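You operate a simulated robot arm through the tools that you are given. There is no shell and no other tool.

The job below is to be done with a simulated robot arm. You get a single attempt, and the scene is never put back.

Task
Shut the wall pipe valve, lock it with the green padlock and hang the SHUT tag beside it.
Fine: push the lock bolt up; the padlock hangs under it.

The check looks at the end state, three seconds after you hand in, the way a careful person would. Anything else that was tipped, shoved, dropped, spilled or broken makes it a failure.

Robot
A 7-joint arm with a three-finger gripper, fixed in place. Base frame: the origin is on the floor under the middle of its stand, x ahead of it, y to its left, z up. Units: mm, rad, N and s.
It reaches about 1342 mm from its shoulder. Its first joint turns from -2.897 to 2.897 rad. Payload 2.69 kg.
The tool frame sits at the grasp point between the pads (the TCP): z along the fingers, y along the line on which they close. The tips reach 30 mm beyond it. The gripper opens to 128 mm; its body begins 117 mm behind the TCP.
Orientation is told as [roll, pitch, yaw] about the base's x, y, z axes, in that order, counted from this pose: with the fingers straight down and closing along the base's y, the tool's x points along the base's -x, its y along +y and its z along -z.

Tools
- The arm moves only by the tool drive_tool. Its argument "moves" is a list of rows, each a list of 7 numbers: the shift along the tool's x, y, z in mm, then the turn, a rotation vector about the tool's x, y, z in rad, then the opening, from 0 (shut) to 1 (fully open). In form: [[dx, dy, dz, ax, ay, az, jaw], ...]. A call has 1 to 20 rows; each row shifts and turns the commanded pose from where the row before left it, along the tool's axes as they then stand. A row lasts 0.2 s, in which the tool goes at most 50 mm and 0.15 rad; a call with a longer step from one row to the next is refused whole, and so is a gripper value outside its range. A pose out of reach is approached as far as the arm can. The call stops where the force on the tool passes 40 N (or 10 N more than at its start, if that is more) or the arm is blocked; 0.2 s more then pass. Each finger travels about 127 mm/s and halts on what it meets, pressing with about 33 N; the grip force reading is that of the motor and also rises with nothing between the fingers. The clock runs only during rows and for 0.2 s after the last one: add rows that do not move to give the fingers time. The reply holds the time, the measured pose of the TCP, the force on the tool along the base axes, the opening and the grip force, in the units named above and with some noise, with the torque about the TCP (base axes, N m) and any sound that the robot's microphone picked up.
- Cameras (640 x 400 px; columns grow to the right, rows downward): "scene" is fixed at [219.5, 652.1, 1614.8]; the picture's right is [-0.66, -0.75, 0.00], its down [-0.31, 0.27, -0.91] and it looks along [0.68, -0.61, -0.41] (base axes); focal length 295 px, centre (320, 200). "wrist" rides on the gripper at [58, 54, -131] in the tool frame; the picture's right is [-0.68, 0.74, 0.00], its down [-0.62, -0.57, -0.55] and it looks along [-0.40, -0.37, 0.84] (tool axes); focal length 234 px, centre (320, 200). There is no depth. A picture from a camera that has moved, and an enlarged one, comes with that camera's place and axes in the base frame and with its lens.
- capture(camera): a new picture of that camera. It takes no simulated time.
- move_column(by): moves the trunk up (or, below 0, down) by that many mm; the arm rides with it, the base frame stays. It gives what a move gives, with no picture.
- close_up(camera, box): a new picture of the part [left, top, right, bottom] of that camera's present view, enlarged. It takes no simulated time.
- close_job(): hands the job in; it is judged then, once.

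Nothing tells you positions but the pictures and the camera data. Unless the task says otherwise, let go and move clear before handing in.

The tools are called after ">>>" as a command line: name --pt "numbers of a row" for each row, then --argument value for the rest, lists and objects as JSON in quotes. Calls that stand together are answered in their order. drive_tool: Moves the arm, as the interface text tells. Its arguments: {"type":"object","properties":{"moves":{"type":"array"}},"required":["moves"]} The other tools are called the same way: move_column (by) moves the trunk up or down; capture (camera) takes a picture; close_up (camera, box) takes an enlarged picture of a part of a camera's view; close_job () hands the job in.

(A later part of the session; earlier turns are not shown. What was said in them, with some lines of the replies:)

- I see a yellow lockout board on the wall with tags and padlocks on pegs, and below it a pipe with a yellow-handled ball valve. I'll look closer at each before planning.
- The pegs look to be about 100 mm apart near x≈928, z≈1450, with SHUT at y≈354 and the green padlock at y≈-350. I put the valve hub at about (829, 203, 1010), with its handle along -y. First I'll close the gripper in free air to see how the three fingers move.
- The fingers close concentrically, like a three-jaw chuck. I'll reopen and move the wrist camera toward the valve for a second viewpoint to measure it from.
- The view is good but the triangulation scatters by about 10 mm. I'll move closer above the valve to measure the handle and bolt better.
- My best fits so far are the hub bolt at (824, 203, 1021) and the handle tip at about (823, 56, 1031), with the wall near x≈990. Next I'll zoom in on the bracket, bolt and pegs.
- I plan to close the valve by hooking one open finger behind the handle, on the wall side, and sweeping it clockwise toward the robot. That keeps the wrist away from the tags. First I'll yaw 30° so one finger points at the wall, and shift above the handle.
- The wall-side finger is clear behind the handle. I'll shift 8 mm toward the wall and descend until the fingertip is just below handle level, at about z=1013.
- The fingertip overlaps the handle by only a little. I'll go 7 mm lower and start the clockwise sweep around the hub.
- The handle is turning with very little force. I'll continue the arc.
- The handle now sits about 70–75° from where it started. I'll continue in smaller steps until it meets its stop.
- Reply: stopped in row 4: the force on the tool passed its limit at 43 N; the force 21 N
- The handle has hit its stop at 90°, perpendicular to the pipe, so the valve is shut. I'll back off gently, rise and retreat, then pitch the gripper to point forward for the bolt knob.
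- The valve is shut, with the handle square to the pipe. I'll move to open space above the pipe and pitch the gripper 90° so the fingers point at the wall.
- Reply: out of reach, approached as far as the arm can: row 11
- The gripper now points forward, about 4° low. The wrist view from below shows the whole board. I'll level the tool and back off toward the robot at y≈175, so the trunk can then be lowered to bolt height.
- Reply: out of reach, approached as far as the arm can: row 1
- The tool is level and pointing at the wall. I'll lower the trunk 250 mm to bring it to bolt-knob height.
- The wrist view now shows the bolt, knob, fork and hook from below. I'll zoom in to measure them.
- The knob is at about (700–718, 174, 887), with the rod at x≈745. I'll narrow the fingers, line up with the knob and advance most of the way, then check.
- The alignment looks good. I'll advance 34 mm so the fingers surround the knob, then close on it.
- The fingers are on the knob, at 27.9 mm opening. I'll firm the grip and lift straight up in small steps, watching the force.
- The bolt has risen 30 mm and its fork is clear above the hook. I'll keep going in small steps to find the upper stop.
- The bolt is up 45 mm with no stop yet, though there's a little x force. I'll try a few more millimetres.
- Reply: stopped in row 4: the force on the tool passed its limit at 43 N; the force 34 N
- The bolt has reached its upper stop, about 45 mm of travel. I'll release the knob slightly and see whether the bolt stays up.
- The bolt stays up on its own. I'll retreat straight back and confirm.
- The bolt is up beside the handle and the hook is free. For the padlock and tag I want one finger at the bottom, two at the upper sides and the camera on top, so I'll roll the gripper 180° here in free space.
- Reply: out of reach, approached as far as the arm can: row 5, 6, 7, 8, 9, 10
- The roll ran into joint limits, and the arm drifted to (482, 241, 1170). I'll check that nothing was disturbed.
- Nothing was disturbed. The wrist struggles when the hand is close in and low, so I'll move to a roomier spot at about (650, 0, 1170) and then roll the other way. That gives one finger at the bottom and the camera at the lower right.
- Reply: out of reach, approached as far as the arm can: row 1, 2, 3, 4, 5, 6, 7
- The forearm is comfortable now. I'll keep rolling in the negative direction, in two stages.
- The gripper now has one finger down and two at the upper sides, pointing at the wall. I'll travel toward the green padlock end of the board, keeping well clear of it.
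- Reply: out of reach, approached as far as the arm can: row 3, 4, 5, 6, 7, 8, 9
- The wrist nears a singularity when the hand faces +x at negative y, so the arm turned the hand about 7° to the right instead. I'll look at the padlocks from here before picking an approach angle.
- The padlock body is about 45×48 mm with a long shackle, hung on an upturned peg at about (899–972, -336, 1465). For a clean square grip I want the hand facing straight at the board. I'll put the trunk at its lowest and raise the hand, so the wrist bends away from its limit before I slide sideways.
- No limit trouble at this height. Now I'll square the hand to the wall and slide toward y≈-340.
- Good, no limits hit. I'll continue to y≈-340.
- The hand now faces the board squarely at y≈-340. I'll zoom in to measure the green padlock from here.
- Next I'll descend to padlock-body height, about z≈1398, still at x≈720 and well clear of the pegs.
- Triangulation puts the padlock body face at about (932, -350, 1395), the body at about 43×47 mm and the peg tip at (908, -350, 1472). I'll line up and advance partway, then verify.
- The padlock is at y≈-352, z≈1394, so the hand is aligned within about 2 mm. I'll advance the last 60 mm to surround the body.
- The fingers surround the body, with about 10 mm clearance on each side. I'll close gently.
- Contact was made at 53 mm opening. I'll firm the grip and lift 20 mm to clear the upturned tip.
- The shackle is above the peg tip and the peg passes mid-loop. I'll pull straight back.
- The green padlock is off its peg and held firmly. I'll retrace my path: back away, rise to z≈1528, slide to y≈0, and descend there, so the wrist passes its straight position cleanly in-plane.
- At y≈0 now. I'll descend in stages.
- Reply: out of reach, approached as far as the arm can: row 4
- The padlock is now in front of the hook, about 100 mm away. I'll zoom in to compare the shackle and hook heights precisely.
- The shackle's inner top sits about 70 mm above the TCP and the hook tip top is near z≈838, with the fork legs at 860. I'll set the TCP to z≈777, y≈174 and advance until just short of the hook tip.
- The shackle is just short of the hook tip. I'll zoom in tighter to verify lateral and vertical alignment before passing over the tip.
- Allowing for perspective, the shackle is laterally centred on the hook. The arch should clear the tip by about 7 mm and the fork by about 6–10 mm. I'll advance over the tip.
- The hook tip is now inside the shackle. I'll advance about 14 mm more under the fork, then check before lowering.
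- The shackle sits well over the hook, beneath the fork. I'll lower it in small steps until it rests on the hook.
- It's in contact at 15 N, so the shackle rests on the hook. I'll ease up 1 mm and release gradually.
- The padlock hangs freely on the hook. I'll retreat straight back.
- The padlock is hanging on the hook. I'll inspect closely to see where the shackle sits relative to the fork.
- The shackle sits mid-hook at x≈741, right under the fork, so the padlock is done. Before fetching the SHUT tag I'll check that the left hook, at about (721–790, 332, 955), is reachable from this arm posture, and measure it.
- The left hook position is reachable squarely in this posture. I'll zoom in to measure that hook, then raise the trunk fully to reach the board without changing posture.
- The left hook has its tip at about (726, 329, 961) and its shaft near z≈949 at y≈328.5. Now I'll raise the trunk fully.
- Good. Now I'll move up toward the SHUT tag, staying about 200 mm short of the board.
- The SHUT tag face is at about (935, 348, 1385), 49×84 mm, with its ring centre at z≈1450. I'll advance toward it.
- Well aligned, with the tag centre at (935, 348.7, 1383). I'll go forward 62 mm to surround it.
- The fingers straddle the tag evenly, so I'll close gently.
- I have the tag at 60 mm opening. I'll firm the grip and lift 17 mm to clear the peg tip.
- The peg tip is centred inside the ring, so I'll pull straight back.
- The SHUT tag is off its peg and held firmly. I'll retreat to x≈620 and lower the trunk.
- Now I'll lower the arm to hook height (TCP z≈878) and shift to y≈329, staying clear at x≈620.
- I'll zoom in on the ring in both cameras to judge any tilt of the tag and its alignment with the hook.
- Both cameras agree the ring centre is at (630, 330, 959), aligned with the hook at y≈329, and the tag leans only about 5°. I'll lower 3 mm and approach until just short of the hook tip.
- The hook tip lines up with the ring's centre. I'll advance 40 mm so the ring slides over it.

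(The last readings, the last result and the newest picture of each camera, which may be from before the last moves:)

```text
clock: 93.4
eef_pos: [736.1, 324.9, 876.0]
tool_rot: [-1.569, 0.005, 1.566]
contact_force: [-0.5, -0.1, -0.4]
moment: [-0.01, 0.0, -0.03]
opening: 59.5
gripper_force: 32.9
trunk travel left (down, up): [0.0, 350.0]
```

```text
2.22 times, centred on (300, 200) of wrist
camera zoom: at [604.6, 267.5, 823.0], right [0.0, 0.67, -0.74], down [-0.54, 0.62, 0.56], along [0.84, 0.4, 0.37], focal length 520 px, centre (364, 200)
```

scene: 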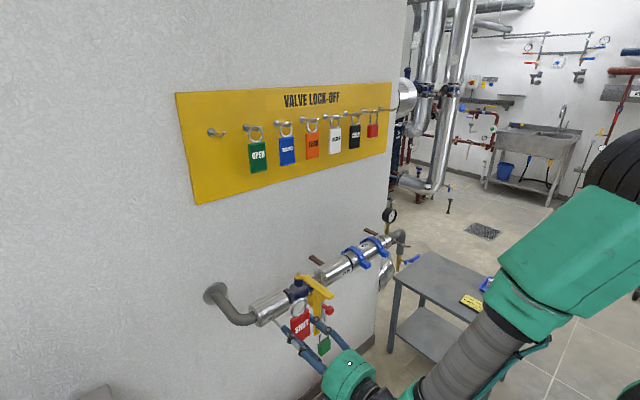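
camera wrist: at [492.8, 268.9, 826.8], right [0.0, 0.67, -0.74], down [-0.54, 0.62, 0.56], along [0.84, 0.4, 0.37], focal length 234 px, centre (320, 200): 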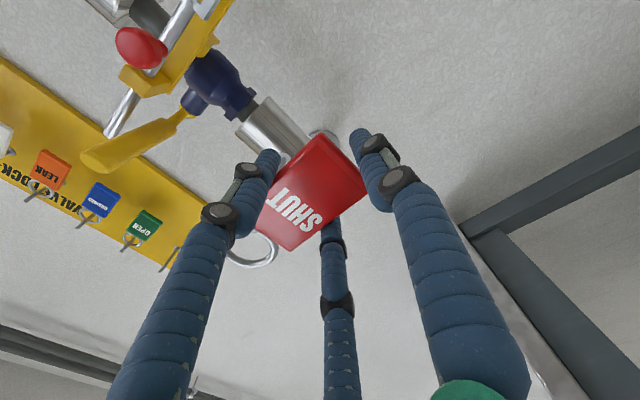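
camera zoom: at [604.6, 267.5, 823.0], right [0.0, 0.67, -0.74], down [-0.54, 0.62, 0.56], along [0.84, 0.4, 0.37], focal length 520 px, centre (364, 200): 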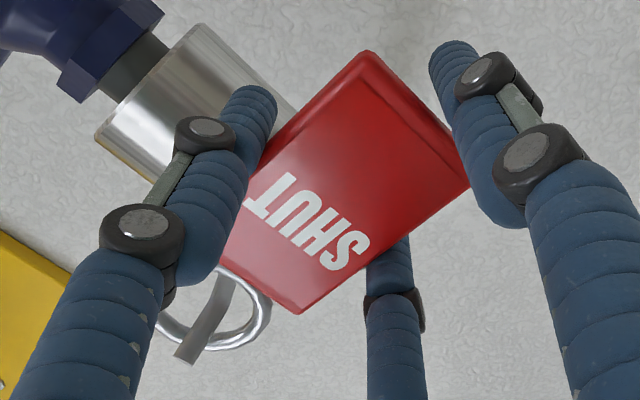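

The hook is through the ring. I'll go another 10 mm, then lower until the ring rests on the hook.

>>> drive_tool --pt "0 0 10 0 0 0 0.1" --pt "0 5 0 0 0 0 0.1" --pt "0 5 0 0 0 0 0.1" --pt "0 4 0 0 0 0 0.1" --pt "0 0 0 0 0 0 0.1"

>>> close_up --camera "scene" --box '[255, 300, 315, 360]'

```text
clock: 94.6
eef_pos: [746.1, 325.2, 862.5]
tool_rot: [-1.569, 0.005, 1.566]
contact_force: [-0.4, -0.2, 0.1]
moment: [0.0, -0.01, 0.02]
opening: 59.8
gripper_force: 32.9
trunk travel left (down, up): [0.0, 350.0]
```

```text
6.67 times, centred on (285, 330) of scene
camera zoom: at [219.5, 652.1, 1614.8], right [-0.66, -0.75, 0.0], down [-0.31, 0.27, -0.91], along [0.68, -0.61, -0.41], focal length 1964 px, centre (553, -667)
```

zoom: 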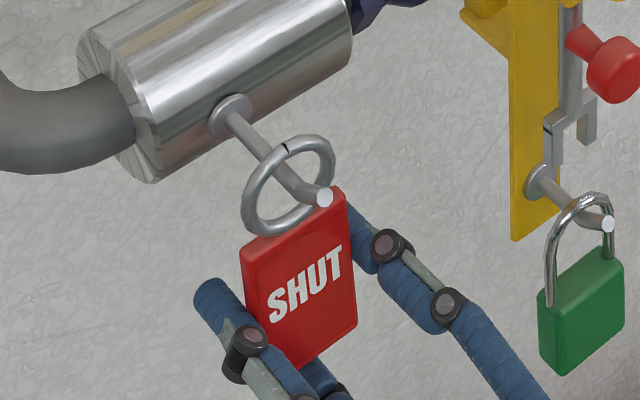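

>>> drive_tool --pt "0 2 0 0 0 0 0.1" --pt "0 2 0 0 0 0 0.1" --pt "0 0 0 0 0 0 0.1"

>>> drive_tool --pt "0 2 0 0 0 0 0.1" --pt "0 0 0 0 0 0 0.1"

>>> close_up --camera "scene" --box '[255, 300, 315, 360]'

```text
clock: 95.4
eef_pos: [745.6, 326.3, 859.9]
tool_rot: [-1.572, 0.003, 1.566]
contact_force: [0.7, 1.2, 7.6]
moment: [-0.14, 0.06, 0.01]
opening: 59.6
gripper_force: 32.7
trunk travel left (down, up): [0.0, 350.0]
```

```text
clock: 96.0
eef_pos: [747.3, 326.9, 859.0]
tool_rot: [-1.574, 0.002, 1.565]
contact_force: [3.2, 2.8, 26.4]
moment: [-0.14, 0.21, 0.0]
opening: 59.8
gripper_force: 33.3
trunk travel left (down, up): [0.0, 350.0]
```

```text
6.67 times, centred on (285, 330) of scene
camera zoom: at [219.5, 652.1, 1614.8], right [-0.66, -0.75, 0.0], down [-0.31, 0.27, -0.91], along [0.68, -0.61, -0.41], focal length 1964 px, centre (553, -667)
```

zoom: 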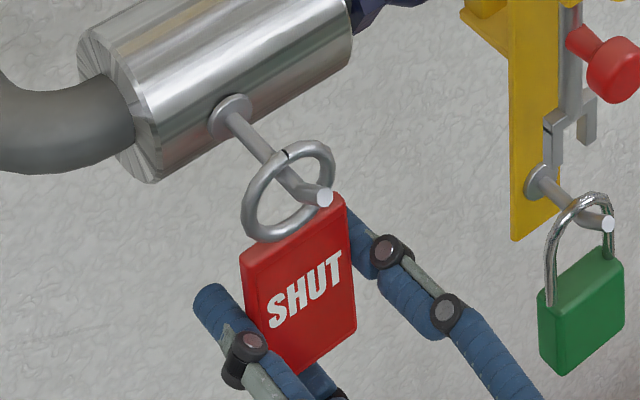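

The ring rests on the hook, with 26 N of contact force. I'll ease up 3 mm to unload and then release gradually.

>>> drive_tool --pt "0 -3 0 0 0 0 0.1" --pt "0 0 0 0 0 0 0.1" --pt "0 0 0 0 0 0 0.44" --pt "0 0 0 0 0 0 0.48" --pt "0 0 0 0 0 0 0.54" --pt "0 0 0 0 0 0 0.6" --pt "0 0 0 0 0 0 0.68" --pt "0 0 0 0 0 0 0.68"

>>> close_up --camera "scene" --box '[245, 290, 335, 370]'

>>> capture --camera "wrist"

```text
clock: 97.8
eef_pos: [746.6, 326.5, 858.7]
tool_rot: [-1.569, 0.006, 1.566]
contact_force: [-0.1, 0.2, -1.1]
moment: [0.01, 0.02, -0.02]
opening: 87.2
gripper_force: 0.1
trunk travel left (down, up): [0.0, 350.0]
```

```text
5.00 times, centred on (290, 330) of scene
camera zoom: at [219.5, 652.1, 1614.8], right [-0.66, -0.75, 0.0], down [-0.31, 0.27, -0.91], along [0.68, -0.61, -0.41], focal length 1473 px, centre (470, -450)
```

zoom: 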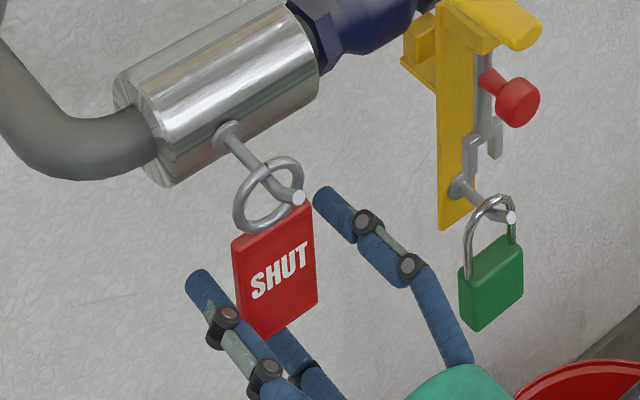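

```text
taken
camera wrist: at [614.8, 267.6, 806.2], right [0.0, 0.67, -0.74], down [-0.54, 0.62, 0.56], along [0.84, 0.4, 0.37], focal length 234 px, centre (320, 200)
```

wrist: 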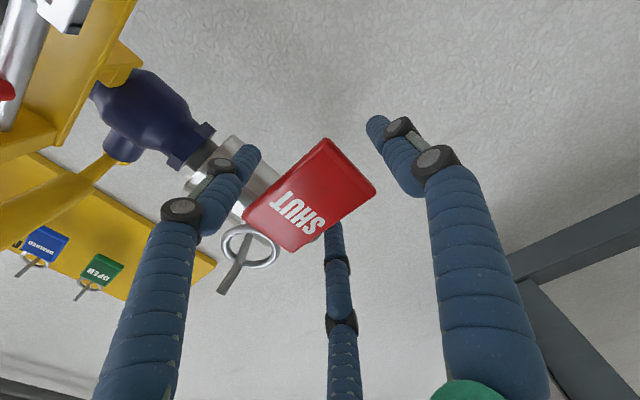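

The tag hangs freely on its hook, so I'll retreat straight back.

>>> drive_tool --pt "0 0 -15 0 0 0 0.68" --pt "0 0 -25 0 0 0 0.68" --pt "0 0 -30 0 0 0 0.68" --pt "0 0 -35 0 0 0 0.68" --pt "0 0 -35 0 0 0 0.68" --pt "0 0 -30 0 0 0 0.68" --pt "0 0 0 0 0 0 0.68"

>>> capture --camera "scene"

>>> close_up --camera "scene" --box '[245, 250, 365, 370]'

>>> capture --camera "wrist"

```text
clock: 99.4
eef_pos: [575.5, 325.9, 860.5]
tool_rot: [-1.569, 0.003, 1.567]
contact_force: [0.1, 0.1, -0.4]
moment: [0.03, -0.01, -0.02]
opening: 87.1
gripper_force: 0.1
trunk travel left (down, up): [0.0, 350.0]
```

```text
taken
```

scene: 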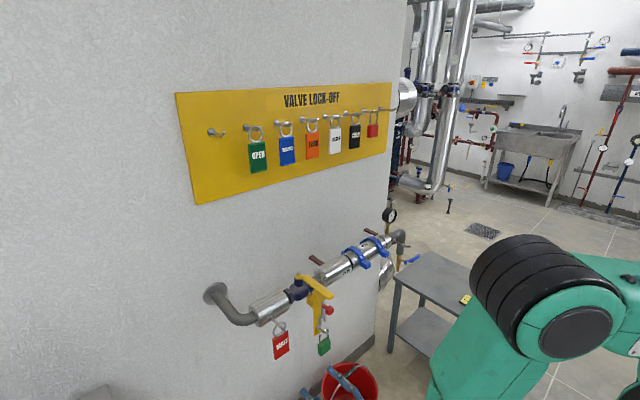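

```text
3.33 times, centred on (305, 310) of scene
camera zoom: at [219.5, 652.1, 1614.8], right [-0.66, -0.75, 0.0], down [-0.31, 0.27, -0.91], along [0.68, -0.61, -0.41], focal length 982 px, centre (370, -167)
```

zoom: 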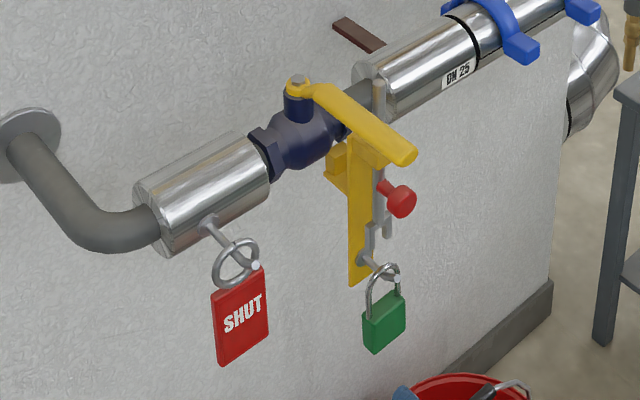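

```text
taken
camera wrist: at [444.0, 267.9, 807.3], right [0.0, 0.67, -0.74], down [-0.54, 0.62, 0.56], along [0.84, 0.4, 0.37], focal length 234 px, centre (320, 200)
```

wrist: 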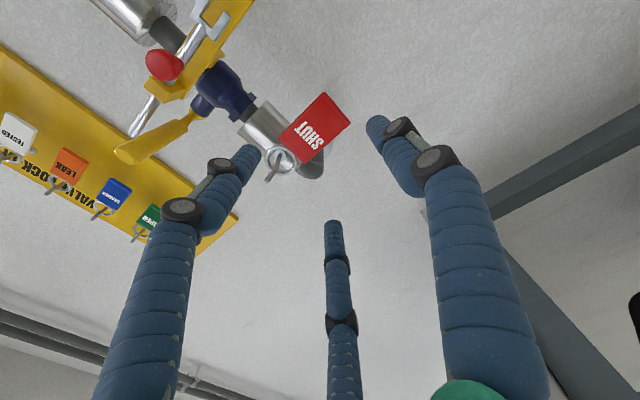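

Everything is in place:
- **Valve:** the handle is square to the pipe at its closed stop.
- **Bolt:** it's up beside the handle.
- **Green padlock:** it hangs on the hook under the bolt.
- **SHUT tag:** it hangs on the hook beside the valve.

The other tags and the red padlock haven't moved, and the gripper is open and clear. I'm handing in now.

>>> close_job

```text
The job is handed in.
```

The valve is shut, locked and tagged, and I've handed the job in; the check's result hasn't come back.

- **Valve:** I swung the handle a quarter turn until it hit its closed stop. It now sits square to the pipe.
- **Lock bolt:** I pushed it up about 45 mm to its upper stop. It stayed up when released and stands beside the handle, so the handle can't swing back open.
- **Green padlock:** It hangs on the hook under the bolt, with its shackle about 5 mm in front of the fork's centre line. I didn't test whether it would stop the bolt dropping.
- **SHUT tag:** It hangs on the hook on the pipe just left of the valve.

In the last pictures nothing else had been moved: the other tags and the red padlock were still on their pegs. The gripper was open and well clear when I handed in.
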